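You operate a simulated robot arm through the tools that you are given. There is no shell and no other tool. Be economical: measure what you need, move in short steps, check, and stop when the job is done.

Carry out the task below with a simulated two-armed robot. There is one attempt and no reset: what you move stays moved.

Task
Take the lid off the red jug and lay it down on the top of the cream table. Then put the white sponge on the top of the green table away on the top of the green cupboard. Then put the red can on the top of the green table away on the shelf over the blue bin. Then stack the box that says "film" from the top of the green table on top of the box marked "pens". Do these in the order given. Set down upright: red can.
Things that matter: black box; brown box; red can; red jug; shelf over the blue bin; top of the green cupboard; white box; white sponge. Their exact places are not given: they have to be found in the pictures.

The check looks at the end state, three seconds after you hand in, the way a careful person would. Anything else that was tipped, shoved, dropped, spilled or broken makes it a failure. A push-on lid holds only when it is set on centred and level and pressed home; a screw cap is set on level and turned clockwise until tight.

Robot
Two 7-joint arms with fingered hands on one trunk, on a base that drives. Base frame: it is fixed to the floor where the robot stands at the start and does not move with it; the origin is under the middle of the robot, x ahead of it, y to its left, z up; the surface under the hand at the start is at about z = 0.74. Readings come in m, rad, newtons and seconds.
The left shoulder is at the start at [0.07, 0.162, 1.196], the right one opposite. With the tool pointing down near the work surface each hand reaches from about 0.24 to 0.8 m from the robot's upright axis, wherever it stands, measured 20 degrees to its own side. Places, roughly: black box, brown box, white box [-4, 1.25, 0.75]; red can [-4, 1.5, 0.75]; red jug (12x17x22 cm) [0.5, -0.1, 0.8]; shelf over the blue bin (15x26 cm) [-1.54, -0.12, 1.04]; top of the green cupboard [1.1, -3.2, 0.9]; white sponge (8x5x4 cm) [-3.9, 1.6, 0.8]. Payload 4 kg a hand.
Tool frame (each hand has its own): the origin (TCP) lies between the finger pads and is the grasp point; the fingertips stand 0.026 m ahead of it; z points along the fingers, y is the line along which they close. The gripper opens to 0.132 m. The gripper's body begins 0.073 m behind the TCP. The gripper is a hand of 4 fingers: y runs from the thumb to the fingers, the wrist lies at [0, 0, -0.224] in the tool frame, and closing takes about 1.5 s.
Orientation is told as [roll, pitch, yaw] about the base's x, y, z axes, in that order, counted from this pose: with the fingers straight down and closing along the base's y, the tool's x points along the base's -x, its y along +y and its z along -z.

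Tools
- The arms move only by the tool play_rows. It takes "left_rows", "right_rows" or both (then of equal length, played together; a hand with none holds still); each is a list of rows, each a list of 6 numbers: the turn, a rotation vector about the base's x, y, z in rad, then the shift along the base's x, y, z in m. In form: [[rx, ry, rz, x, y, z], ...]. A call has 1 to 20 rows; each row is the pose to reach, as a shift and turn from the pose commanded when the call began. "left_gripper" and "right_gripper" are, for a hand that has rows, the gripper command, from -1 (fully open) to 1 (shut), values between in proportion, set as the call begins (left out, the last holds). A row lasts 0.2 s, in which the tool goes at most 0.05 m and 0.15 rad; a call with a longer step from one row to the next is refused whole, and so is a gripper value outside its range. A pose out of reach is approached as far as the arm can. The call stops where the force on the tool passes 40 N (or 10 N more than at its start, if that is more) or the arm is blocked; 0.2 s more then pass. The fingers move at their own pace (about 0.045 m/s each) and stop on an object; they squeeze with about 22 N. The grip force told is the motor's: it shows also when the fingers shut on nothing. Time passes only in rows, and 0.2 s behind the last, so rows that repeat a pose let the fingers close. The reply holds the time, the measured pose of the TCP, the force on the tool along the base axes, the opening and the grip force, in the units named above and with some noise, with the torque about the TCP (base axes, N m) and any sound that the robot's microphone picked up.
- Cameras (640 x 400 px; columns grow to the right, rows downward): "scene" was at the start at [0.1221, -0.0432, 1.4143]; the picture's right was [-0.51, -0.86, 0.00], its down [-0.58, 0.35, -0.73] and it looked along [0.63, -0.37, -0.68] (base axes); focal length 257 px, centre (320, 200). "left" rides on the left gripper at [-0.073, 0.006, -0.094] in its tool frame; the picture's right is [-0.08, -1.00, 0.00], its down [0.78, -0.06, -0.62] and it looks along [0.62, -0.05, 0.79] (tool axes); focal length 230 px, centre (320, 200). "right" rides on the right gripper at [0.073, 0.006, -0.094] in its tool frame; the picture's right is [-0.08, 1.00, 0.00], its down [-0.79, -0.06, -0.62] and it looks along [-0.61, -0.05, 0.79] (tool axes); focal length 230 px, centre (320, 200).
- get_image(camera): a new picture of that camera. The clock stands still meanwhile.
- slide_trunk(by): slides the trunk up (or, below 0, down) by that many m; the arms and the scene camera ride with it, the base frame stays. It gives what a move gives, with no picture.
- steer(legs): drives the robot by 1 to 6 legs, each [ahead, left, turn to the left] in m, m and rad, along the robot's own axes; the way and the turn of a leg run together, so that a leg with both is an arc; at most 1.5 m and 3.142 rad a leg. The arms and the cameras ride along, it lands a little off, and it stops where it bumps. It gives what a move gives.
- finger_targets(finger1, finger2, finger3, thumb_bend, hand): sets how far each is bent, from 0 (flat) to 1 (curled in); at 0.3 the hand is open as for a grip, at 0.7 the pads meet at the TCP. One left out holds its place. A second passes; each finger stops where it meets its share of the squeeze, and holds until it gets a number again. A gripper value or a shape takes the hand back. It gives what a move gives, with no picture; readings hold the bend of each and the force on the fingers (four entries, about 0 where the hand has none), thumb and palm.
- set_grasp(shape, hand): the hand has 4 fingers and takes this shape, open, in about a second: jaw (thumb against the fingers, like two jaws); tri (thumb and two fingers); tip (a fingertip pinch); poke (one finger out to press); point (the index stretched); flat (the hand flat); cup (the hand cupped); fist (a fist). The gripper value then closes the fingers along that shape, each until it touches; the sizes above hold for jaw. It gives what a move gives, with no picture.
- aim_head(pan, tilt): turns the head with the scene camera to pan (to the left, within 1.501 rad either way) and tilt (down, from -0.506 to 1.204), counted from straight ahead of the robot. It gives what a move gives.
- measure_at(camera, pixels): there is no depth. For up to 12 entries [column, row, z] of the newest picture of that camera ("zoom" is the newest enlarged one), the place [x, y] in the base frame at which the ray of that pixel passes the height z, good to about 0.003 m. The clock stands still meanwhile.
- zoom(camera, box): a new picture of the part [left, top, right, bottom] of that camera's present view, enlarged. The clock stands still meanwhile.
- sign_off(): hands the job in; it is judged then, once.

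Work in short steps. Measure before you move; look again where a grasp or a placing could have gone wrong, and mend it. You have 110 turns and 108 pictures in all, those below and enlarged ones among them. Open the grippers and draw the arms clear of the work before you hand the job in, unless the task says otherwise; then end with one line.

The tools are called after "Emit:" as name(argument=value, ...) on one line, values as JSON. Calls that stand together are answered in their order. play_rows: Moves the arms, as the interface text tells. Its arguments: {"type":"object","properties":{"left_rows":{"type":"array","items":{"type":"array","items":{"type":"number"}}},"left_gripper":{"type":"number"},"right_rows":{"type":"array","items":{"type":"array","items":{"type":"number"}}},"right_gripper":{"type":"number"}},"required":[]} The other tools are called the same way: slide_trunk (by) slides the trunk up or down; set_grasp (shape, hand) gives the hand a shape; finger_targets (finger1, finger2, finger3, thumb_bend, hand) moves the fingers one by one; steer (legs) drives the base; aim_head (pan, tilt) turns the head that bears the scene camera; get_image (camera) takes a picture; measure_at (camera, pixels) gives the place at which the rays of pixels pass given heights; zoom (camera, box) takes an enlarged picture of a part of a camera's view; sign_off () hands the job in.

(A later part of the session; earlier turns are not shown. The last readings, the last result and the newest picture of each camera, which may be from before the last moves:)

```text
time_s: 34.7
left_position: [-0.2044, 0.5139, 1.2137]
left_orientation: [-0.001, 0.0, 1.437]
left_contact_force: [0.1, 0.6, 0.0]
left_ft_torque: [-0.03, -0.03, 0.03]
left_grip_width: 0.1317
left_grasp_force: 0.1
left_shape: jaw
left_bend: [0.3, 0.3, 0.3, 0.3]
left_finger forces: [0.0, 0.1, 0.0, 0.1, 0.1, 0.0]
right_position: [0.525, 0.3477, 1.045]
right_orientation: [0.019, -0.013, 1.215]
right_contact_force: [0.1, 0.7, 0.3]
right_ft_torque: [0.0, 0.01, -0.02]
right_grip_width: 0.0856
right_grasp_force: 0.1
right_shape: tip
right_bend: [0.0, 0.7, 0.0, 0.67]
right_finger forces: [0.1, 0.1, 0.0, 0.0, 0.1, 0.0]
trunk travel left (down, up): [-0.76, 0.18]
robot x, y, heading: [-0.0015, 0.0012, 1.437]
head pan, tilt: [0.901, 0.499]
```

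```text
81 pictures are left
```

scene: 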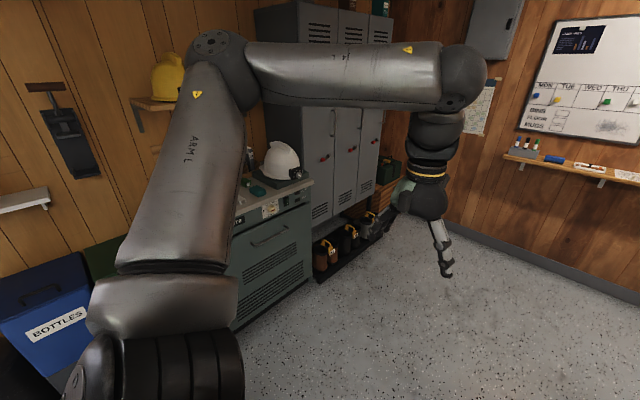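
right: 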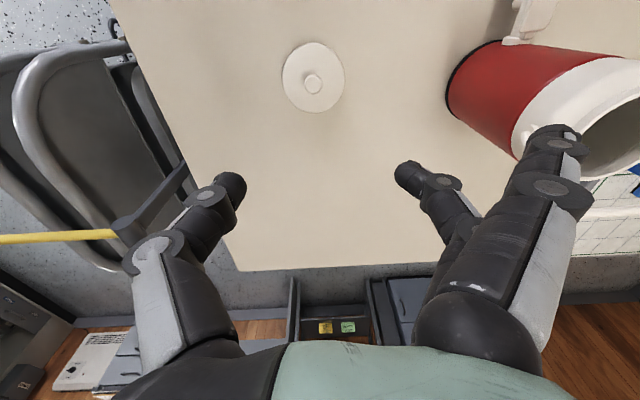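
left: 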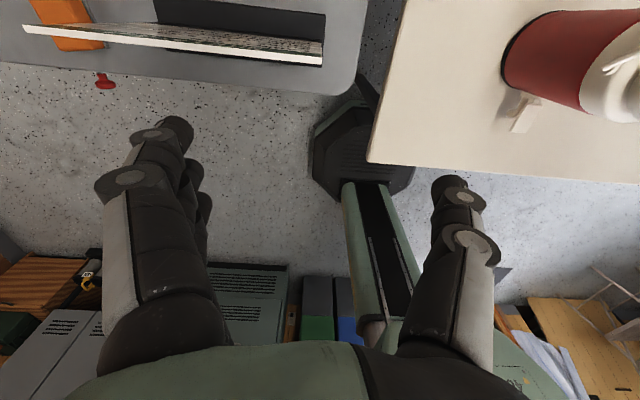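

The blue "BOTTLES" bin with a small shelf is on the wall behind. I now retract the hands in smaller steps and turn further to find the way to the green table.

Emit:
play_rows(left_rows=[[0, 0, 0, 0.02, -0.03, 0], [0, 0, 0, 0.04, -0.06, 0], [0, 0, 0, 0.06, -0.09, 0], [0, 0, 0, 0.07, -0.11, 0]], right_rows=[[0, 0, 0, -0.02, -0.02, 0.03], [0, 0, 0, -0.04, -0.04, 0.06], [0, 0, 0, -0.06, -0.06, 0.09], [0, 0, 0, -0.08, -0.08, 0.12]])

Emit:
aim_head(pan=0.3, tilt=0.35)

Emit:
steer(legs=[[0, 0, 1.5]])

Emit:
get_image(camera="scene")

```text
time_s: 35.7
left_position: [-0.1347, 0.4024, 1.2159]
left_orientation: [0.001, -0.003, 1.44]
left_contact_force: [-0.2, -1.3, 0.2]
left_ft_torque: [0.02, -0.01, 0.04]
left_grip_width: 0.1318
left_grasp_force: 0.1
left_shape: jaw
left_bend: [0.3, 0.3, 0.3, 0.3]
left_finger forces: [0.0, 0.0, 0.0, 0.0, 0.0, 0.1]
right_position: [0.4439, 0.2675, 1.1662]
right_orientation: [0.018, -0.018, 1.215]
right_contact_force: [0.2, 0.6, -0.2]
right_ft_torque: [0.05, -0.03, 0.0]
right_grip_width: 0.0856
right_grasp_force: 0.0
right_shape: tip
right_bend: [0.0, 0.7, 0.0, 0.67]
right_finger forces: [0.1, 0.1, 0.1, 0.0, 0.0, 0.0]
trunk travel left (down, up): [-0.76, 0.18]
robot x, y, heading: [0.0021, -0.0029, 1.439]
head pan, tilt: [0.901, 0.499]
```

```text
time_s: 36.7
left_position: [-0.1335, 0.4056, 1.2153]
left_orientation: [0.0, -0.002, 1.436]
left_contact_force: [0.1, -0.2, -0.1]
left_ft_torque: [-0.03, 0.0, 0.01]
left_grip_width: 0.1321
left_grasp_force: 0.0
left_shape: jaw
left_bend: [0.3, 0.3, 0.3, 0.3]
left_finger forces: [0.1, 0.0, 0.0, 0.0, 0.1, 0.0]
right_position: [0.4453, 0.2693, 1.1651]
right_orientation: [0.019, -0.014, 1.216]
right_contact_force: [-0.5, -1.1, -0.8]
right_ft_torque: [0.0, 0.0, -0.03]
right_grip_width: 0.0858
right_grasp_force: 0.1
right_shape: tip
right_bend: [0.0, 0.7, 0.0, 0.67]
right_finger forces: [0.0, 0.0, 0.1, 0.0, 0.1, 0.0]
trunk travel left (down, up): [-0.76, 0.18]
robot x, y, heading: [0.0014, -0.0006, 1.437]
head pan, tilt: [0.3, 0.351]
```

```text
time_s: 40.8
left_position: [-0.4122, -0.1111, 1.2144]
left_orientation: [0.003, 0.001, 2.95]
left_contact_force: [-1.4, -0.3, 1.0]
left_ft_torque: [-0.01, 0.0, 0.0]
left_grip_width: 0.132
left_grasp_force: 0.0
left_shape: jaw
left_bend: [0.3, 0.3, 0.3, 0.3]
left_finger forces: [0.1, 0.1, 0.0, 0.0, 0.0, 0.0]
right_position: [-0.2445, 0.4602, 1.1657]
right_orientation: [0.019, -0.013, 2.73]
right_contact_force: [0.4, -0.8, -0.9]
right_ft_torque: [-0.01, 0.01, -0.01]
right_grip_width: 0.0854
right_grasp_force: 0.1
right_shape: tip
right_bend: [0.0, 0.7, 0.0, 0.67]
right_finger forces: [0.0, 0.1, 0.0, 0.0, 0.1, 0.0]
trunk travel left (down, up): [-0.76, 0.18]
robot x, y, heading: [0.0002, -0.0008, 2.945]
head pan, tilt: [0.3, 0.351]
```

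```text
80 pictures are left
```

scene: 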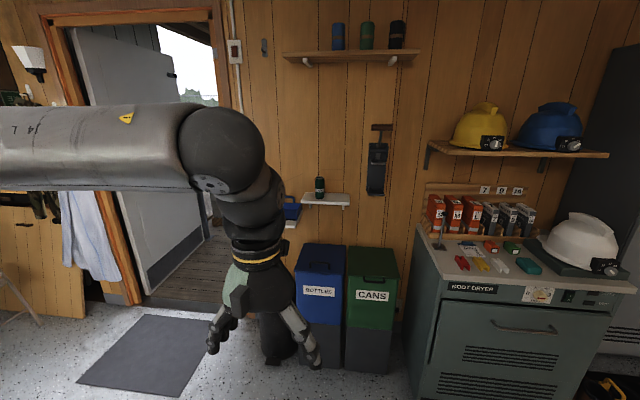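

The open door is at left (columns ~70–235), leading outside; the shelf over the blue bin is at (325,200). I measure doorway floor points and the shelf.

Emit:
measure_at(camera="scene", pixels=[[140, 303, 0], [205, 283, 0], [148, 296, 0], [205, 240, 0], [80, 383, 0], [305, 197, 1.04], [347, 208, 1.04], [395, 372, 0], [410, 370, 0], [320, 199, 1.04]])

Emit:
aim_head(pan=0.75, tilt=0.45)

Emit:
get_image(camera="scene")

```text
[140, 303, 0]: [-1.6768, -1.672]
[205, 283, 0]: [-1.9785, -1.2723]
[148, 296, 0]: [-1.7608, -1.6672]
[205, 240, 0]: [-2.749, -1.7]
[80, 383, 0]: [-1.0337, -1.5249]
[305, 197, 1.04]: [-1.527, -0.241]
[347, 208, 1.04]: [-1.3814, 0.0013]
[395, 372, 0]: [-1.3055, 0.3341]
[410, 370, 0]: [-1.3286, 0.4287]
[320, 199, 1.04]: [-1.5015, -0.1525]
```

```text
time_s: 41.6
left_position: [-0.4125, -0.1107, 1.2148]
left_orientation: [0.001, 0.0, 2.95]
left_contact_force: [-0.5, 0.6, 0.1]
left_ft_torque: [-0.06, -0.04, 0.02]
left_grip_width: 0.1321
left_grasp_force: 0.0
left_shape: jaw
left_bend: [0.3, 0.3, 0.3, 0.3]
left_finger forces: [0.1, 0.1, 0.1, 0.0, 0.1, 0.0]
right_position: [-0.2456, 0.4592, 1.165]
right_orientation: [0.019, -0.013, 2.732]
right_contact_force: [-0.1, -0.1, -0.1]
right_ft_torque: [-0.01, -0.01, 0.0]
right_grip_width: 0.0855
right_grasp_force: 0.0
right_shape: tip
right_bend: [0.0, 0.7, 0.0, 0.67]
right_finger forces: [0.1, 0.0, 0.0, 0.1, 0.1, 0.1]
trunk travel left (down, up): [-0.76, 0.18]
robot x, y, heading: [-0.0024, -0.0007, 2.944]
head pan, tilt: [0.75, 0.45]
```

```text
79 pictures are left
```

scene: 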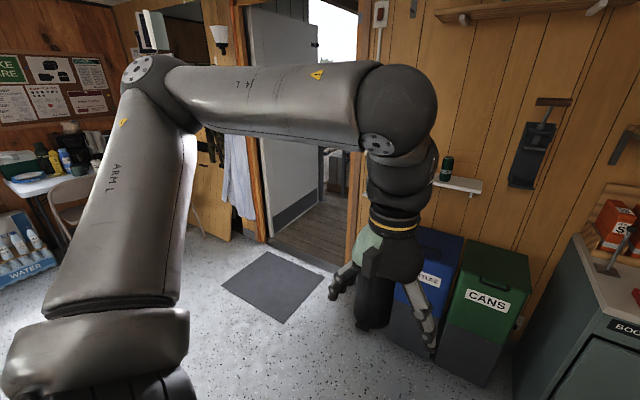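

I measure the doorway jambs on the floor.

Emit:
measure_at(camera="scene", pixels=[[267, 243, 0], [262, 238, 0], [345, 268, 0], [350, 262, 0], [318, 195, 0], [318, 60, 2.0], [248, 60, 1.9], [368, 50, 1.6], [268, 251, 0], [222, 287, 0], [275, 322, 0]])

Emit:
zoom(camera="scene", box=[200, 0, 420, 290])

```text
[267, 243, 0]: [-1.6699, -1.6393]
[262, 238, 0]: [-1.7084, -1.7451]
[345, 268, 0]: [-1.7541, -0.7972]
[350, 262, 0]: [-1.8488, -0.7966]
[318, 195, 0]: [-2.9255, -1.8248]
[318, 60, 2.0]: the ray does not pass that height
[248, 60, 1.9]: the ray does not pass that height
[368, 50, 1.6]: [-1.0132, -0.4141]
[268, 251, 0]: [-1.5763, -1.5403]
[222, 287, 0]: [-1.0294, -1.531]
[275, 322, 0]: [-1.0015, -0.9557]
```

```text
1.38 times, centred on (310, 145) of scene
```

zoom: 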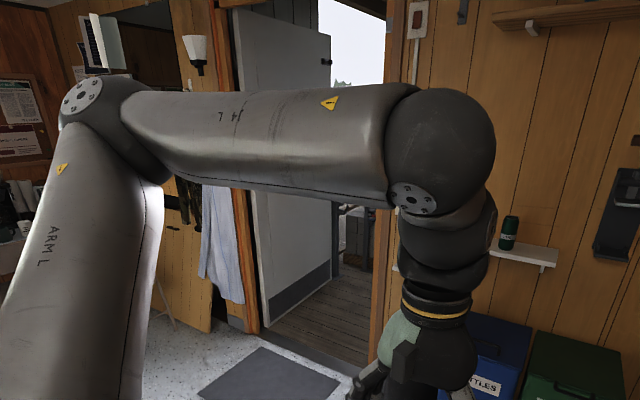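

Doorway spans y≈−1.65…−0.80 at x≈−1.7, so it's ~0.85 m wide; elbows are wide. I first move to in front of the door at about (−0.5,−1.23), heading π.

Emit:
steer(legs=[[0, 0, 0.197], [0.45, 0, 0], [0, 1.22, 0]])

Emit:
aim_head(pan=0, tilt=0.4)

Emit:
get_image(camera="scene")

```text
time_s: 51.0
left_position: [-0.8368, -1.428, 1.214]
left_orientation: [0.001, -0.002, -3.14]
left_contact_force: [0.2, 0.1, -0.2]
left_ft_torque: [-0.01, -0.02, 0.0]
left_grip_width: 0.132
left_grasp_force: 0.0
left_shape: jaw
left_bend: [0.3, 0.3, 0.3, 0.3]
left_finger forces: [0.0, 0.0, 0.1, 0.1, 0.1, 0.0]
right_position: [-0.78, -0.8362, 1.164]
right_orientation: [0.018, -0.015, 2.923]
right_contact_force: [0.0, -0.5, -0.6]
right_ft_torque: [0.02, 0.01, -0.02]
right_grip_width: 0.0856
right_grasp_force: 0.0
right_shape: tip
right_bend: [0.0, 0.7, 0.0, 0.67]
right_finger forces: [0.0, 0.0, 0.0, 0.1, 0.1, 0.0]
trunk travel left (down, up): [-0.76, 0.18]
robot x, y, heading: [-0.4544, -1.2394, -3.14]
head pan, tilt: [0.75, 0.45]
```

```text
time_s: 52.1
left_position: [-0.8351, -1.4287, 1.2141]
left_orientation: [0.0, 0.001, -3.139]
left_contact_force: [0.5, 0.0, 0.2]
left_ft_torque: [-0.01, 0.04, 0.01]
left_grip_width: 0.1317
left_grasp_force: 0.0
left_shape: jaw
left_bend: [0.3, 0.3, 0.3, 0.3]
left_finger forces: [0.0, 0.0, 0.1, 0.1, 0.0, 0.0]
right_position: [-0.7793, -0.837, 1.1658]
right_orientation: [0.02, -0.015, 2.921]
right_contact_force: [0.6, -0.9, 1.0]
right_ft_torque: [0.02, -0.02, 0.05]
right_grip_width: 0.0855
right_grasp_force: 0.0
right_shape: tip
right_bend: [0.0, 0.7, 0.0, 0.67]
right_finger forces: [0.1, 0.0, 0.0, 0.1, 0.0, 0.0]
trunk travel left (down, up): [-0.76, 0.18]
robot x, y, heading: [-0.4554, -1.2419, -3.135]
head pan, tilt: [0.0, 0.4]
```

```text
77 pictures are left
```

scene: 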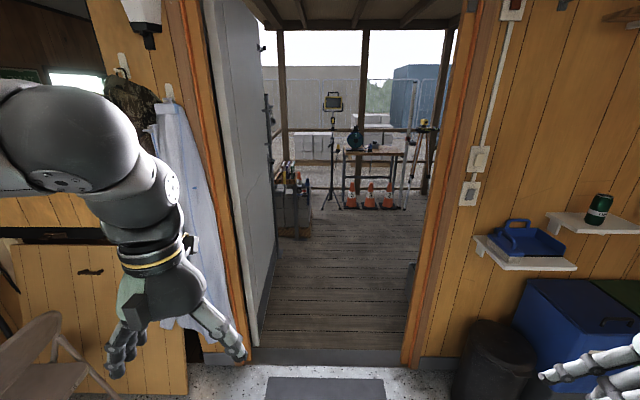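

Clear view through the door. I measure the free opening between the door leaf and right jamb.

Emit:
measure_at(camera="scene", pixels=[[246, 347, 0], [262, 344, 0], [403, 362, 0], [408, 345, 0], [275, 262, 0], [405, 300, 0], [300, 240, 0], [50, 395, 0.4]])

Emit:
zoom(camera="scene", box=[220, 20, 480, 280])

```text
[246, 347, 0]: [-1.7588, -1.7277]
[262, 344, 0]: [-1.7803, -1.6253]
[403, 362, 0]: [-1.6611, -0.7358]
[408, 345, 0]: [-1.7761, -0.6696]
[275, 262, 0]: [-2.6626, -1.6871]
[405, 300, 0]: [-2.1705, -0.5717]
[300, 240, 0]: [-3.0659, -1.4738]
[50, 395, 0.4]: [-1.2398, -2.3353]
```

```text
1.54 times, centred on (350, 150) of scene
```

zoom: 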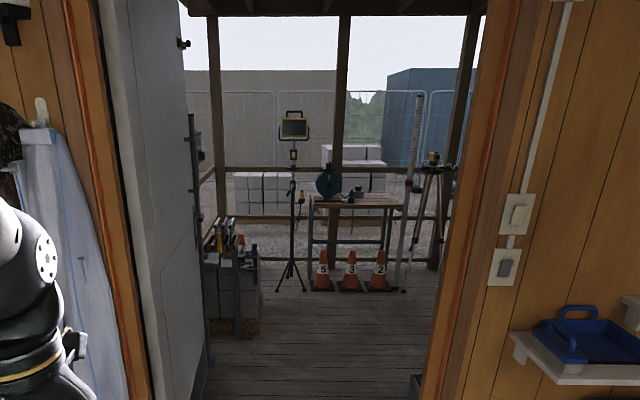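

Free opening y≈−1.62…−0.72 (centre −1.17). I stretch both arms forward to narrow the robot's width.

Emit:
play_rows(left_rows=[[0, 0, 0, -0.036, 0.002, 0], [0, 0, 0, -0.072, 0.004, 0], [0, 0, 0, -0.108, 0.006, 0], [0, 0, 0, -0.144, 0.008, 0], [0, 0, 0, -0.18, 0.01, 0], [0, 0, 0, -0.216, 0.012, 0], [0, 0, 0, -0.252, 0.014, 0], [0, 0, 0, -0.288, 0.016, 0], [0, 0, 0, -0.324, 0.018, 0], [0, 0, 0, -0.36, 0.02, 0]], right_rows=[[0, 0, 0.022, -0.041, -0.021, 0], [0, 0, 0.044, -0.082, -0.042, 0], [0, 0, 0.066, -0.123, -0.063, 0], [0, 0, 0.088, -0.164, -0.084, 0], [0, 0, 0.11, -0.205, -0.105, 0], [0, 0, 0.132, -0.246, -0.126, 0], [0, 0, 0.154, -0.287, -0.147, 0], [0, 0, 0.176, -0.328, -0.168, 0], [0, 0, 0.198, -0.369, -0.189, 0], [0, 0, 0.22, -0.41, -0.21, 0]])

Emit:
aim_head(pan=0, tilt=0.7)

Emit:
get_image(camera="scene")

```text
time_s: 54.3
left_position: [-1.1195, -1.4155, 1.2156]
left_orientation: [0.002, 0.0, -3.14]
left_contact_force: [0.7, 0.3, 0.3]
left_ft_torque: [0.01, 0.0, -0.01]
left_grip_width: 0.132
left_grasp_force: 0.1
left_shape: jaw
left_bend: [0.3, 0.3, 0.3, 0.3]
left_finger forces: [0.0, 0.0, 0.0, 0.0, 0.1, 0.0]
left hand out of reach, approached as far as the arm can: row 8, 9, 10
right_position: [-1.0613, -0.9796, 1.1225]
right_orientation: [0.028, -0.03, 3.135]
right_contact_force: [0.0, 0.6, 0.4]
right_ft_torque: [-0.02, -0.01, 0.0]
right_grip_width: 0.0855
right_grasp_force: 0.1
right_shape: tip
right_bend: [0.0, 0.7, 0.0, 0.67]
right_finger forces: [0.1, 0.1, 0.0, 0.0, 0.0, 0.1]
right hand out of reach, approached as far as the arm can: row 7, 8, 9, 10
trunk travel left (down, up): [-0.76, 0.18]
robot x, y, heading: [-0.4505, -1.2435, -3.141]
head pan, tilt: [0.0, 0.4]
```

```text
time_s: 55.1
left_position: [-1.1194, -1.4157, 1.2157]
left_orientation: [0.002, -0.003, -3.139]
left_contact_force: [-0.6, -0.5, 0.5]
left_ft_torque: [-0.02, -0.01, 0.02]
left_grip_width: 0.132
left_grasp_force: 0.2
left_shape: jaw
left_bend: [0.3, 0.3, 0.3, 0.3]
left_finger forces: [0.0, 0.1, 0.0, 0.1, 0.0, 0.0]
right_position: [-1.0614, -0.9798, 1.1227]
right_orientation: [0.03, -0.03, 3.134]
right_contact_force: [1.4, -0.8, -0.3]
right_ft_torque: [0.0, -0.01, 0.02]
right_grip_width: 0.0854
right_grasp_force: 0.1
right_shape: tip
right_bend: [0.0, 0.7, 0.0, 0.67]
right_finger forces: [0.0, 0.0, 0.0, 0.0, 0.0, 0.1]
trunk travel left (down, up): [-0.76, 0.18]
robot x, y, heading: [-0.4516, -1.2423, -3.14]
head pan, tilt: [0.0, 0.7]
```

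```text
75 pictures are left
```

scene: 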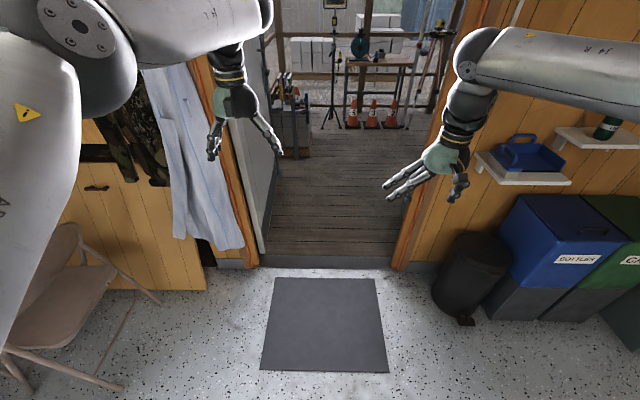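

Elbows are still wide because the wrists are high. I lower the hands to z≈0.95 and extend further.

Emit:
play_rows(left_rows=[[0, 0, 0, 0, 0, -0.045], [0, 0, 0, 0, 0, -0.09], [0, 0, 0, 0, 0, -0.135], [0, 0, 0, 0, 0, -0.18], [0, 0, 0, 0, 0, -0.225], [0, 0, 0, -0.04, 0, -0.25], [0, 0, 0, -0.08, 0, -0.27], [0, 0, 0, -0.12, 0, -0.27]], right_rows=[[0, 0, 0, 0, 0, -0.045], [0, 0, 0, 0, 0, -0.09], [0, 0, 0, 0, 0, -0.135], [0, 0, 0, -0.02, -0.01, -0.16], [0, 0, 0, -0.06, -0.02, -0.17], [0, 0, 0, -0.1, -0.03, -0.17], [0, 0, 0, -0.14, -0.04, -0.17], [0, 0, 0, -0.18, -0.05, -0.17]])

Emit:
get_image(camera="scene")

```text
time_s: 56.9
left_position: [-1.1713, -1.4113, 0.9547]
left_orientation: [-0.002, -0.002, -3.141]
left_contact_force: [0.8, -0.6, 0.2]
left_ft_torque: [0.01, 0.02, -0.02]
left_grip_width: 0.1318
left_grasp_force: 0.0
left_shape: jaw
left_bend: [0.3, 0.3, 0.3, 0.3]
left_finger forces: [0.0, 0.0, 0.0, 0.0, 0.1, 0.0]
left hand out of reach, approached as far as the arm can: row 7, 8
right_position: [-1.0651, -0.9581, 0.999]
right_orientation: [0.02, -0.017, -3.141]
right_contact_force: [0.1, -0.1, 0.1]
right_ft_torque: [0.01, -0.01, 0.02]
right_grip_width: 0.0854
right_grasp_force: 0.0
right_shape: tip
right_bend: [0.0, 0.7, 0.0, 0.67]
right_finger forces: [0.1, 0.0, 0.0, 0.0, 0.0, 0.1]
right hand out of reach, approached as far as the arm can: row 2, 3, 4, 5, 6, 7, 8
trunk travel left (down, up): [-0.76, 0.18]
robot x, y, heading: [-0.4482, -1.242, -3.138]
head pan, tilt: [0.0, 0.7]
```

```text
74 pictures are left
```

scene: 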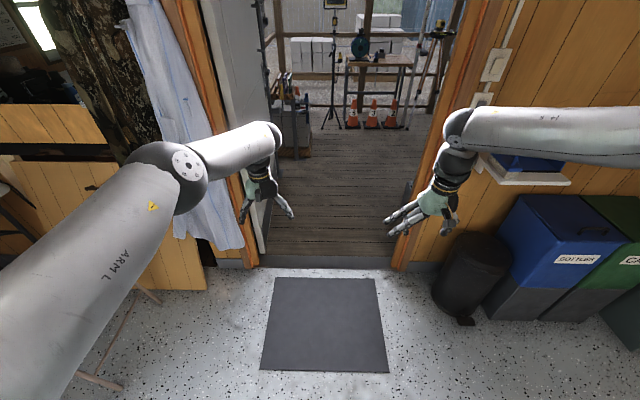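

The left arm is now slim; the right is stuck in a wide elbow posture. I retract it to its own side, lower, and then extend again.

Emit:
play_rows(right_rows=[[0, 0, 0, 0.04, 0.02, 0.02], [0, 0, 0, 0.08, 0.04, 0.02], [0, 0, 0, 0.12, 0.06, 0.02], [0, 0, 0, 0.16, 0.08, 0.02], [0, 0, 0, 0.2, 0.1, 0.02], [0, 0, 0, 0.22, 0.12, 0], [0, 0, 0, 0.22, 0.12, -0.045], [0, 0, 0, 0.22, 0.12, -0.09], [0, 0, 0, 0.22, 0.12, -0.135], [0, 0, 0, 0.22, 0.12, -0.18]])

Emit:
get_image(camera="scene")

```text
time_s: 59.1
left_position: [-1.1736, -1.4102, 0.954]
left_orientation: [0.0, 0.001, -3.141]
left_contact_force: [0.0, 0.2, 0.4]
left_ft_torque: [0.03, -0.04, 0.01]
left_grip_width: 0.1318
left_grasp_force: 0.0
left_shape: jaw
left_bend: [0.3, 0.3, 0.3, 0.3]
left_finger forces: [0.0, 0.0, 0.1, 0.0, 0.0, 0.1]
right_position: [-0.845, -0.8384, 0.818]
right_orientation: [0.019, -0.015, -3.142]
right_contact_force: [0.0, 0.0, -0.2]
right_ft_torque: [-0.02, -0.02, 0.02]
right_grip_width: 0.0855
right_grasp_force: 0.1
right_shape: tip
right_bend: [0.0, 0.7, 0.0, 0.67]
right_finger forces: [0.0, 0.0, 0.0, 0.0, 0.0, 0.1]
trunk travel left (down, up): [-0.76, 0.18]
robot x, y, heading: [-0.4502, -1.2416, -3.138]
head pan, tilt: [0.0, 0.7]
```

```text
73 pictures are left
```

scene: 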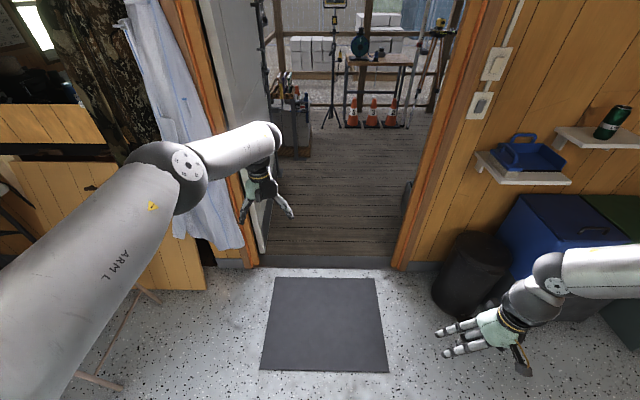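

Lowered freely. Now extend forward at low height to straighten the right arm.

Emit:
play_rows(right_rows=[[0, 0, 0, -0.04, -0.02, 0.01], [0, 0, 0, -0.08, -0.04, 0.02], [0, 0, 0, -0.12, -0.06, 0.03], [0, 0, 0, -0.16, -0.08, 0.04], [0, 0, 0, -0.2, -0.1, 0.05], [0, 0, 0, -0.24, -0.11, 0.06], [0, 0, 0, -0.28, -0.12, 0.08], [0, 0, 0, -0.32, -0.12, 0.1], [0, 0, 0, -0.34, -0.12, 0.12]])

Emit:
get_image(camera="scene")

```text
time_s: 61.1
left_position: [-1.1723, -1.41, 0.9549]
left_orientation: [0.0, 0.0, -3.141]
left_contact_force: [0.0, 0.5, 1.0]
left_ft_torque: [0.01, 0.0, 0.01]
left_grip_width: 0.1318
left_grasp_force: 0.0
left_shape: jaw
left_bend: [0.3, 0.3, 0.3, 0.3]
left_finger forces: [0.0, 0.0, 0.1, 0.0, 0.0, 0.0]
right_position: [-1.0771, -0.9191, 0.9793]
right_orientation: [0.022, -0.02, -3.139]
right_contact_force: [-0.2, 0.1, -0.6]
right_ft_torque: [-0.03, 0.01, 0.01]
right_grip_width: 0.0856
right_grasp_force: 0.1
right_shape: tip
right_bend: [0.0, 0.7, 0.0, 0.67]
right_finger forces: [0.0, 0.1, 0.0, 0.0, 0.1, 0.0]
right hand out of reach, approached as far as the arm can: row 4, 5, 6, 7, 8, 9
trunk travel left (down, up): [-0.76, 0.18]
robot x, y, heading: [-0.4499, -1.2402, -3.14]
head pan, tilt: [0.0, 0.7]
```

```text
72 pictures are left
```

scene: 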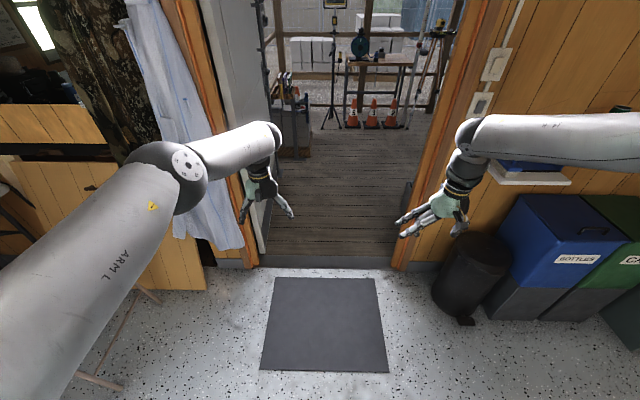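

The right wrist seems to be at a joint limit. I yaw the hand clockwise while extending to free it.

Emit:
play_rows(right_rows=[[0, 0, -0.14, -0.01, 0, 0], [0, 0, -0.28, -0.02, -0.005, 0], [0, 0, -0.42, -0.04, -0.01, 0], [0, 0, -0.56, -0.06, -0.015, 0], [0, 0, -0.7, -0.08, -0.02, 0], [0, 0, -0.84, -0.1, -0.03, 0], [0, 0, -0.98, -0.12, -0.04, 0], [0, 0, -0.98, -0.12, -0.04, 0]])

Emit:
get_image(camera="scene")

```text
time_s: 62.9
left_position: [-1.1722, -1.4095, 0.9547]
left_orientation: [0.0, 0.0, -3.141]
left_contact_force: [0.8, 0.5, 0.2]
left_ft_torque: [-0.02, -0.05, 0.0]
left_grip_width: 0.1321
left_grasp_force: 0.1
left_shape: jaw
left_bend: [0.3, 0.3, 0.3, 0.3]
left_finger forces: [0.0, 0.0, 0.0, 0.1, 0.0, 0.0]
right_position: [-1.0859, -0.9179, 1.0132]
right_orientation: [0.022, -0.017, 2.162]
right_contact_force: [-0.6, 0.6, 0.0]
right_ft_torque: [0.01, 0.03, 0.03]
right_grip_width: 0.0853
right_grasp_force: 0.2
right_shape: tip
right_bend: [0.0, 0.7, 0.0, 0.67]
right_finger forces: [0.0, 0.0, 0.0, 0.0, 0.0, 0.0]
right hand out of reach, approached as far as the arm can: row 1, 2, 3, 4, 5, 6, 7, 8
trunk travel left (down, up): [-0.76, 0.18]
robot x, y, heading: [-0.4499, -1.2416, -3.135]
head pan, tilt: [0.0, 0.7]
```

```text
71 pictures are left
```

scene: 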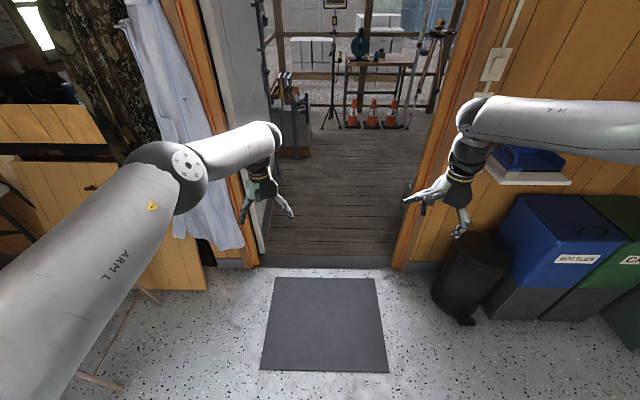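

Instead I'll go through sideways: elbows then don't matter. I retract both hands close to the body, undoing the right yaw.

Emit:
play_rows(left_rows=[[0, 0, 0, 0.036, -0.008, 0.015], [0, 0, 0, 0.072, -0.016, 0.03], [0, 0, 0, 0.108, -0.024, 0.045], [0, 0, 0, 0.144, -0.032, 0.06], [0, 0, 0, 0.18, -0.04, 0.075], [0, 0, 0, 0.216, -0.048, 0.09], [0, 0, 0, 0.252, -0.056, 0.105], [0, 0, 0, 0.288, -0.064, 0.12], [0, 0, 0, 0.324, -0.072, 0.135], [0, 0, 0, 0.36, -0.08, 0.14], [0, 0, 0, 0.38, -0.08, 0.14]], right_rows=[[0, 0, 0.1, 0.03, 0, 0], [0, 0, 0.2, 0.06, 0, 0], [0, 0, 0.3, 0.09, 0.0, 0], [0, 0, 0.4, 0.12, 0.0, 0], [0, 0, 0.5, 0.15, 0.0, 0], [0, 0, 0.6, 0.18, 0.0, 0.01], [0, 0, 0.7, 0.21, 0.0, 0.02], [0, 0, 0.8, 0.24, 0.0, 0.03], [0, 0, 0.9, 0.27, 0.0, 0.04], [0, 0, 0.98, 0.29, 0.0, 0.05], [0, 0, 0.98, 0.3, 0.0, 0.05]])

Emit:
set_grasp(hand="right", shape="jaw")

Emit:
steer(legs=[[-0.1, 0, 0], [0, 0, -1.571]])

Emit:
aim_head(pan=1.4, tilt=0.7)

Emit:
get_image(camera="scene")

Emit:
get_image(camera="left")

```text
time_s: 65.3
left_position: [-0.7933, -1.4878, 1.0977]
left_orientation: [0.003, 0.001, -3.14]
left_contact_force: [0.2, 0.2, 0.8]
left_ft_torque: [-0.04, 0.01, 0.01]
left_grip_width: 0.132
left_grasp_force: 0.1
left_shape: jaw
left_bend: [0.3, 0.3, 0.3, 0.3]
left_finger forces: [0.0, 0.0, 0.0, 0.0, 0.0, 0.0]
right_position: [-0.7845, -0.915, 1.0622]
right_orientation: [0.022, -0.015, -3.14]
right_contact_force: [0.9, -0.8, 0.1]
right_ft_torque: [-0.05, 0.02, 0.02]
right_grip_width: 0.0856
right_grasp_force: 0.1
right_shape: tip
right_bend: [0.0, 0.7, 0.0, 0.67]
right_finger forces: [0.0, 0.1, 0.1, 0.1, 0.0, 0.1]
trunk travel left (down, up): [-0.76, 0.18]
robot x, y, heading: [-0.4543, -1.2449, -3.138]
head pan, tilt: [0.0, 0.7]
```

```text
time_s: 66.2
left_position: [-0.7933, -1.49, 1.0976]
left_orientation: [0.0, 0.0, -3.14]
left_contact_force: [0.0, -0.4, -0.3]
left_ft_torque: [0.02, -0.03, 0.01]
left_grip_width: 0.1319
left_grasp_force: 0.1
left_shape: jaw
left_bend: [0.3, 0.3, 0.3, 0.3]
left_finger forces: [0.0, 0.0, 0.0, 0.0, 0.1, 0.0]
right_position: [-0.7836, -0.9182, 1.0635]
right_orientation: [0.02, -0.014, -3.141]
right_contact_force: [0.1, -0.1, -0.8]
right_ft_torque: [0.05, 0.0, -0.02]
right_grip_width: 0.1318
right_grasp_force: 0.0
right_shape: jaw
right_bend: [0.3, 0.3, 0.3, 0.3]
right_finger forces: [0.1, 0.0, 0.1, 0.0, 0.0, 0.0]
trunk travel left (down, up): [-0.76, 0.18]
robot x, y, heading: [-0.4555, -1.2362, -3.14]
head pan, tilt: [0.0, 0.7]
```

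```text
time_s: 71.2
left_position: [-0.5971, -0.8979, 1.0968]
left_orientation: [0.001, -0.001, 1.57]
left_contact_force: [-0.5, 0.5, -0.1]
left_ft_torque: [0.0, -0.02, -0.02]
left_grip_width: 0.132
left_grasp_force: 0.2
left_shape: jaw
left_bend: [0.3, 0.3, 0.3, 0.3]
left_finger forces: [0.0, 0.0, 0.0, 0.0, 0.0, 0.0]
right_position: [-0.0259, -0.9095, 1.0623]
right_orientation: [0.019, -0.014, 1.57]
right_contact_force: [-0.5, 0.0, 0.5]
right_ft_torque: [0.0, 0.01, 0.0]
right_grip_width: 0.1321
right_grasp_force: 0.1
right_shape: jaw
right_bend: [0.3, 0.3, 0.3, 0.3]
right_finger forces: [0.0, 0.0, 0.1, 0.0, 0.0, 0.1]
trunk travel left (down, up): [-0.76, 0.18]
robot x, y, heading: [-0.3463, -1.2398, 1.571]
head pan, tilt: [0.0, 0.7]
```

```text
time_s: 72.7
left_position: [-0.5969, -0.8987, 1.0965]
left_orientation: [0.001, -0.001, 1.571]
left_contact_force: [-0.2, 0.1, -0.7]
left_ft_torque: [0.0, -0.02, -0.03]
left_grip_width: 0.1321
left_grasp_force: 0.0
left_shape: jaw
left_bend: [0.3, 0.3, 0.3, 0.3]
left_finger forces: [0.0, 0.1, 0.0, 0.1, 0.1, 0.1]
right_position: [-0.0257, -0.9096, 1.0635]
right_orientation: [0.02, -0.014, 1.571]
right_contact_force: [-0.7, -0.2, 1.0]
right_ft_torque: [0.0, 0.02, -0.02]
right_grip_width: 0.1318
right_grasp_force: 0.0
right_shape: jaw
right_bend: [0.3, 0.3, 0.3, 0.3]
right_finger forces: [0.0, 0.0, 0.1, 0.0, 0.0, 0.0]
trunk travel left (down, up): [-0.76, 0.18]
robot x, y, heading: [-0.3499, -1.2393, 1.569]
head pan, tilt: [1.4, 0.7]
```

```text
70 pictures are left
```

scene: 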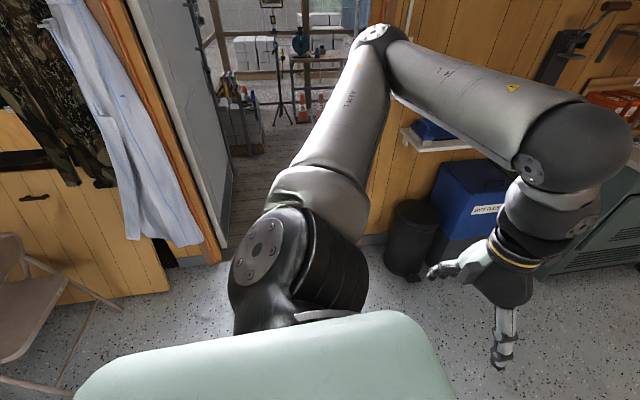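

```text
69 pictures are left
```

left: 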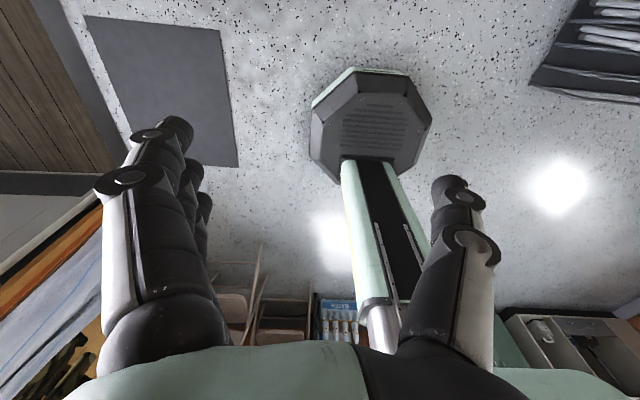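

I check the base outline size from the left view before squeezing through.

Emit:
measure_at(camera="left", pixels=[[310, 135, 0.1], [432, 120, 0.1], [372, 68, 0.1], [360, 183, 0.1], [240, 165, 0], [130, 165, 0], [222, 30, 0], [128, 170, 0], [85, 17, 0]])

Emit:
measure_at(camera="scene", pixels=[[237, 248, 0], [222, 262, 0], [370, 240, 0], [205, 190, 0.2], [218, 262, 0]])

```text
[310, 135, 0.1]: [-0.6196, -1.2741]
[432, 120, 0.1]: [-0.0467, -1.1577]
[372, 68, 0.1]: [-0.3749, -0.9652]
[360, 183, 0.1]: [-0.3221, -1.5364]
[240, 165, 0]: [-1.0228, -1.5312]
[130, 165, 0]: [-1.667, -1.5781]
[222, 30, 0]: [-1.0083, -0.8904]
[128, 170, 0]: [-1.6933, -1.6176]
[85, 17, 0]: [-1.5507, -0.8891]
```

```text
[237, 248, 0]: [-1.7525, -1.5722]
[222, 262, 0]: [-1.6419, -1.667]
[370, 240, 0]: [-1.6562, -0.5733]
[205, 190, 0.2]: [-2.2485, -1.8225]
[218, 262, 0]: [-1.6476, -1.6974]
```

Base radius ≈0.285 m; extents fit the 0.9 m opening. I slide left through the door in two legs at y≈−1.25.

Emit:
steer(legs=[[-0.01, 0.8, 0]])

Emit:
get_image(camera="scene")

```text
time_s: 77.0
left_position: [-1.3943, -0.9006, 1.0997]
left_orientation: [0.003, 0.0, 1.557]
left_contact_force: [0.5, 1.1, 0.2]
left_ft_torque: [-0.03, -0.01, -0.03]
left_grip_width: 0.1318
left_grasp_force: 0.1
left_shape: jaw
left_bend: [0.3, 0.3, 0.3, 0.3]
left_finger forces: [0.1, 0.0, 0.1, 0.0, 0.1, 0.0]
right_position: [-0.8219, -0.918, 1.0626]
right_orientation: [0.02, -0.012, 1.56]
right_contact_force: [-0.5, -0.2, -0.1]
right_ft_torque: [0.04, -0.01, 0.01]
right_grip_width: 0.1316
right_grasp_force: 0.1
right_shape: jaw
right_bend: [0.3, 0.3, 0.3, 0.3]
right_finger forces: [0.1, 0.0, 0.0, 0.0, 0.0, 0.0]
trunk travel left (down, up): [-0.76, 0.18]
robot x, y, heading: [-1.1546, -1.2465, 1.559]
head pan, tilt: [1.4, 0.7]
```

```text
68 pictures are left
```

scene: 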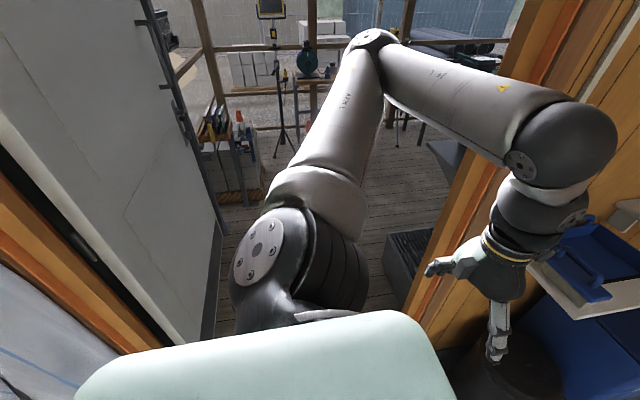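

Clearance looks fine on both sides. I continue left through the door to x≈−2.35.

Emit:
steer(legs=[[0, 1.2, 0.012]])

Emit:
aim_head(pan=0.7, tilt=0.6)

Emit:
get_image(camera="scene")

Emit:
aim_head(pan=-0.3, tilt=0.6)

Emit:
get_image(camera="scene")

```text
time_s: 83.1
left_position: [-2.6071, -0.8827, 1.0954]
left_orientation: [-0.01, 0.0, 1.556]
left_contact_force: [0.2, 0.7, -0.6]
left_ft_torque: [0.0, -0.02, -0.03]
left_grip_width: 0.1321
left_grasp_force: 0.0
left_shape: jaw
left_bend: [0.3, 0.3, 0.3, 0.3]
left_finger forces: [0.1, 0.0, 0.0, 0.0, 0.0, 0.0]
right_position: [-2.0344, -0.9029, 1.0645]
right_orientation: [0.01, -0.012, 1.556]
right_contact_force: [0.0, -0.8, -0.1]
right_ft_torque: [-0.03, -0.03, -0.02]
right_grip_width: 0.1319
right_grasp_force: 0.0
right_shape: jaw
right_bend: [0.3, 0.3, 0.3, 0.3]
right_finger forces: [0.0, 0.0, 0.1, 0.0, 0.1, 0.0]
trunk travel left (down, up): [-0.76, 0.18]
robot x, y, heading: [-2.356, -1.2299, 1.553]
head pan, tilt: [1.4, 0.7]
```

```text
time_s: 84.2
left_position: [-2.6058, -0.883, 1.0943]
left_orientation: [-0.008, 0.002, 1.554]
left_contact_force: [-0.6, 0.7, 0.7]
left_ft_torque: [-0.02, 0.0, 0.0]
left_grip_width: 0.1318
left_grasp_force: 0.0
left_shape: jaw
left_bend: [0.3, 0.3, 0.3, 0.3]
left_finger forces: [0.0, 0.1, 0.1, 0.1, 0.0, 0.1]
right_position: [-2.0341, -0.9018, 1.0654]
right_orientation: [0.011, -0.012, 1.555]
right_contact_force: [-0.1, -0.2, -0.4]
right_ft_torque: [-0.01, -0.03, 0.03]
right_grip_width: 0.1319
right_grasp_force: 0.1
right_shape: jaw
right_bend: [0.3, 0.3, 0.3, 0.3]
right_finger forces: [0.1, 0.0, 0.0, 0.0, 0.0, 0.1]
trunk travel left (down, up): [-0.76, 0.18]
robot x, y, heading: [-2.3539, -1.2265, 1.556]
head pan, tilt: [0.7, 0.6]
```

```text
67 pictures are left
```

scene: 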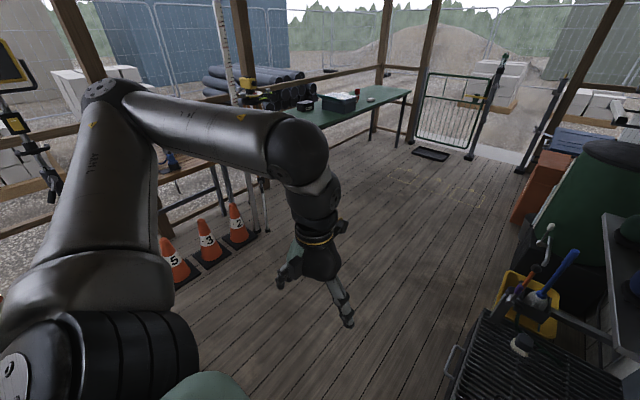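

```text
time_s: 85.4
left_position: [-2.6066, -0.8833, 1.0945]
left_orientation: [-0.009, 0.0, 1.555]
left_contact_force: [-0.8, 0.2, 0.6]
left_ft_torque: [-0.01, 0.01, 0.0]
left_grip_width: 0.1317
left_grasp_force: 0.1
left_shape: jaw
left_bend: [0.3, 0.3, 0.3, 0.3]
left_finger forces: [0.0, 0.0, 0.1, 0.0, 0.1, 0.1]
right_position: [-2.0344, -0.9035, 1.0654]
right_orientation: [0.01, -0.012, 1.555]
right_contact_force: [0.1, 1.0, -0.7]
right_ft_torque: [-0.03, -0.02, -0.01]
right_grip_width: 0.1318
right_grasp_force: 0.0
right_shape: jaw
right_bend: [0.3, 0.3, 0.3, 0.3]
right_finger forces: [0.1, 0.0, 0.0, 0.1, 0.0, 0.0]
trunk travel left (down, up): [-0.76, 0.18]
robot x, y, heading: [-2.3614, -1.227, 1.555]
head pan, tilt: [-0.3, 0.6]
```

```text
66 pictures are left
```

scene: 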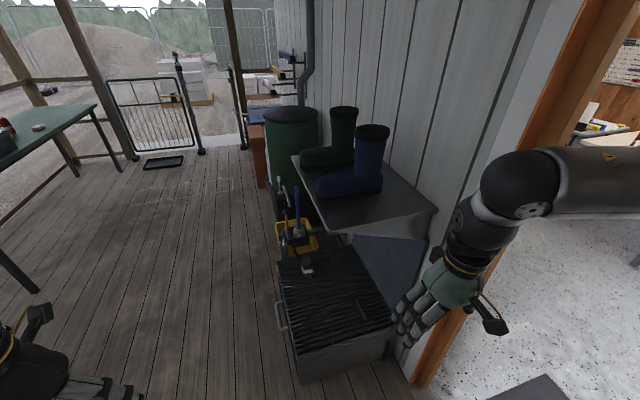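

The green table stands along the far rail. I measure floor obstacles (cones, boot bench) and table edge.

Emit:
measure_at(camera="scene", pixels=[[298, 378, 0], [278, 300, 0], [272, 215, 0], [255, 185, 0], [38, 292, 0], [78, 176, 0], [95, 106, 0.75], [0, 166, 0.75], [137, 158, 0]])

Emit:
aim_head(pan=0.7, tilt=0.45)

Emit:
zoom(camera="scene", box=[180, 60, 440, 280])

Emit:
measure_at(camera="scene", pixels=[[255, 205, 0], [180, 250, 0], [405, 60, 0.75], [290, 70, 0.75]])

```text
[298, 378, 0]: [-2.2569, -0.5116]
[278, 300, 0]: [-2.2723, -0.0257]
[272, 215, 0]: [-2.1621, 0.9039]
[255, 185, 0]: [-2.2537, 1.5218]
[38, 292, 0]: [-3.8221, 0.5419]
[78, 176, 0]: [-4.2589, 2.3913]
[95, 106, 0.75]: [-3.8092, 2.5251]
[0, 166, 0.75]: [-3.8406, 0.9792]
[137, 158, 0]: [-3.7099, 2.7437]
```

```text
time_s: 86.7
left_position: [-2.6061, -0.8829, 1.0949]
left_orientation: [-0.008, 0.0, 1.555]
left_contact_force: [-0.3, 0.0, 0.1]
left_ft_torque: [-0.01, 0.01, -0.01]
left_grip_width: 0.1319
left_grasp_force: 0.1
left_shape: jaw
left_bend: [0.3, 0.3, 0.3, 0.3]
left_finger forces: [0.0, 0.1, 0.1, 0.1, 0.0, 0.0]
right_position: [-2.0339, -0.9036, 1.0657]
right_orientation: [0.01, -0.013, 1.555]
right_contact_force: [0.4, 0.6, -0.6]
right_ft_torque: [0.02, -0.01, 0.04]
right_grip_width: 0.1319
right_grasp_force: 0.1
right_shape: jaw
right_bend: [0.3, 0.3, 0.3, 0.3]
right_finger forces: [0.1, 0.0, 0.2, 0.0, 0.0, 0.1]
trunk travel left (down, up): [-0.76, 0.18]
robot x, y, heading: [-2.3526, -1.23, 1.552]
head pan, tilt: [0.7, 0.45]
```

```text
1.82 times, centred on (310, 170) of scene
```

zoom: 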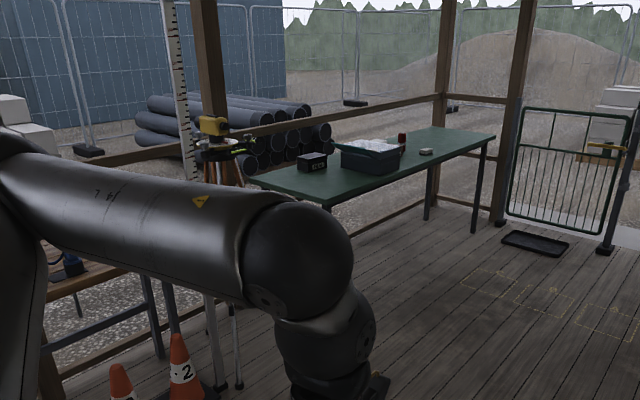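

```text
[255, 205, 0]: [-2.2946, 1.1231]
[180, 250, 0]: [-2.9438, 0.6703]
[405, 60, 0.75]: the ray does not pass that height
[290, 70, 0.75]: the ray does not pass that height
```

I check the tripod and cone foot positions before driving past.

Emit:
measure_at(camera="zoom", pixels=[[240, 386, 0], [210, 395, 0], [385, 385, 0], [330, 205, 0.75], [495, 138, 0.75], [250, 185, 0.75], [210, 125, 1.1], [210, 125, 1.0]])

Emit:
steer(legs=[[0.5, 0.5, 0], [0.9, 0, 0]])

Emit:
get_image(camera="scene")

```text
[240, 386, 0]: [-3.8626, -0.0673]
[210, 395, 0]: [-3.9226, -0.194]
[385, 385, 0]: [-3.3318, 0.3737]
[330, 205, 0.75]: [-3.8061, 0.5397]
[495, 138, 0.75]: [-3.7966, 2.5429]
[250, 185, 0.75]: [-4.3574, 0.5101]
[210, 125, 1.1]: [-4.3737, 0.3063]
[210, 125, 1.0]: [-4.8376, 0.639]
```

```text
time_s: 94.9
left_position: [-3.1005, 0.5228, 1.0941]
left_orientation: [-0.008, 0.0, 1.565]
left_contact_force: [-0.2, 0.0, 0.1]
left_ft_torque: [0.02, 0.04, 0.0]
left_grip_width: 0.1322
left_grasp_force: 0.1
left_shape: jaw
left_bend: [0.3, 0.3, 0.3, 0.3]
left_finger forces: [0.1, 0.0, 0.0, 0.0, 0.0, 0.0]
right_position: [-2.5283, 0.5079, 1.0667]
right_orientation: [0.01, -0.012, 1.565]
right_contact_force: [0.2, 0.1, 1.3]
right_ft_torque: [-0.03, 0.02, 0.01]
right_grip_width: 0.132
right_grasp_force: 0.1
right_shape: jaw
right_bend: [0.3, 0.3, 0.3, 0.3]
right_finger forces: [0.0, 0.1, 0.1, 0.2, 0.0, 0.1]
trunk travel left (down, up): [-0.76, 0.18]
robot x, y, heading: [-2.8453, 0.1784, 1.562]
head pan, tilt: [0.7, 0.45]
```

```text
64 pictures are left
```

scene: 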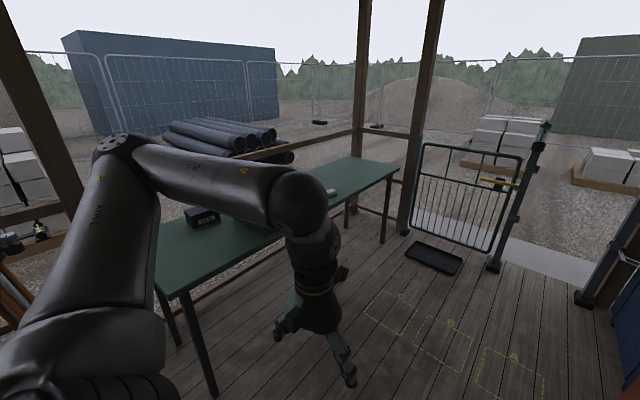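

Clear. I go on to y≈1.42, turn west to face the table and look.

Emit:
steer(legs=[[1.24, 0, 0], [0, 0, 1.575], [0.35, 0, 0]])

Emit:
aim_head(pan=0, tilt=0.75)

Emit:
get_image(camera="scene")

```text
time_s: 106.8
left_position: [-3.543, 1.1889, 1.095]
left_orientation: [-0.009, 0.0, 3.091]
left_contact_force: [-0.5, 0.8, 0.0]
left_ft_torque: [-0.01, -0.01, -0.04]
left_grip_width: 0.1319
left_grasp_force: 0.0
left_shape: jaw
left_bend: [0.3, 0.3, 0.3, 0.3]
left_finger forces: [0.0, 0.0, 0.0, 0.0, 0.0, 0.0]
right_position: [-3.5047, 1.7592, 1.0658]
right_orientation: [0.01, -0.014, 3.094]
right_contact_force: [0.6, 0.2, -0.4]
right_ft_torque: [0.03, 0.01, 0.03]
right_grip_width: 0.1319
right_grasp_force: 0.0
right_shape: jaw
right_bend: [0.3, 0.3, 0.3, 0.3]
right_finger forces: [0.0, 0.1, 0.0, 0.1, 0.1, 0.0]
trunk travel left (down, up): [-0.76, 0.18]
robot x, y, heading: [-3.1916, 1.4276, 3.095]
head pan, tilt: [0.7, 0.45]
```

```text
time_s: 107.9
left_position: [-3.5429, 1.1873, 1.094]
left_orientation: [-0.009, -0.002, 3.091]
left_contact_force: [0.0, 0.0, 0.3]
left_ft_torque: [-0.02, -0.01, -0.02]
left_grip_width: 0.1318
left_grasp_force: 0.1
left_shape: jaw
left_bend: [0.3, 0.3, 0.3, 0.3]
left_finger forces: [0.0, 0.1, 0.0, 0.1, 0.0, 0.1]
right_position: [-3.5046, 1.7577, 1.0659]
right_orientation: [0.01, -0.012, 3.092]
right_contact_force: [-0.4, 0.5, -0.5]
right_ft_torque: [0.05, 0.02, 0.02]
right_grip_width: 0.132
right_grasp_force: 0.1
right_shape: jaw
right_bend: [0.3, 0.3, 0.3, 0.3]
right_finger forces: [0.0, 0.0, 0.0, 0.0, 0.1, 0.0]
trunk travel left (down, up): [-0.76, 0.18]
robot x, y, heading: [-3.1883, 1.4308, 3.094]
head pan, tilt: [0.0, 0.75]
```

```text
63 pictures are left
```

scene: 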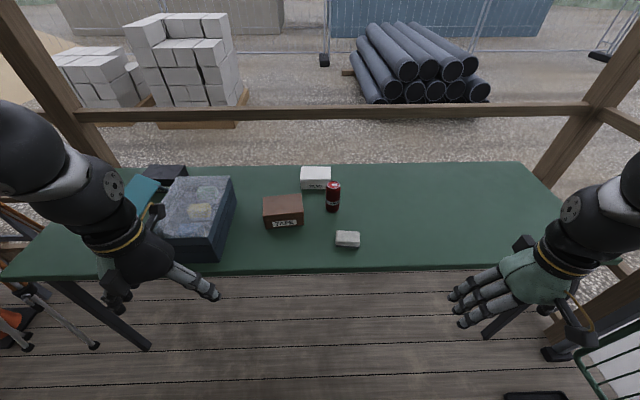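

Objects are all visible: sponge (347,239), can (333,197), brown box (283,212), white box (315,178). I zoom to read the labels and measure.

Emit:
zoom(camera="scene", box=[240, 150, 380, 260])

Emit:
measure_at(camera="scene", pixels=[[347, 234, 0.78], [335, 248, 0.74], [360, 248, 0.74], [333, 212, 0.74], [333, 184, 0.86], [264, 229, 0.74], [303, 226, 0.74], [264, 202, 0.82], [300, 197, 0.82], [302, 189, 0.74], [330, 189, 0.74], [333, 273, 0.74]])

```text
3.64 times, centred on (310, 205) of scene
```

zoom: 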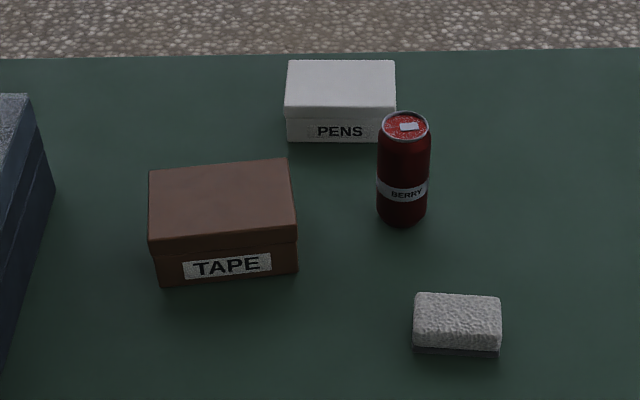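

```text
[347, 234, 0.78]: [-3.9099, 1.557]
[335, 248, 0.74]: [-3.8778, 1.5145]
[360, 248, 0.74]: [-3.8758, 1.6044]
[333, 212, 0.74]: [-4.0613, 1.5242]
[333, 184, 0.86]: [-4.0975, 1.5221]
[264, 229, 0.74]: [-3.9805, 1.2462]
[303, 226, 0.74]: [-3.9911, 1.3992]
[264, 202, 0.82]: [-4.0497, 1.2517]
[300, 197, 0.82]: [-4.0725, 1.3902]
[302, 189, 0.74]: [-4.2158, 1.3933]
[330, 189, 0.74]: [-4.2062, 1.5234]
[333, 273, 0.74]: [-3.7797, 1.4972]
```

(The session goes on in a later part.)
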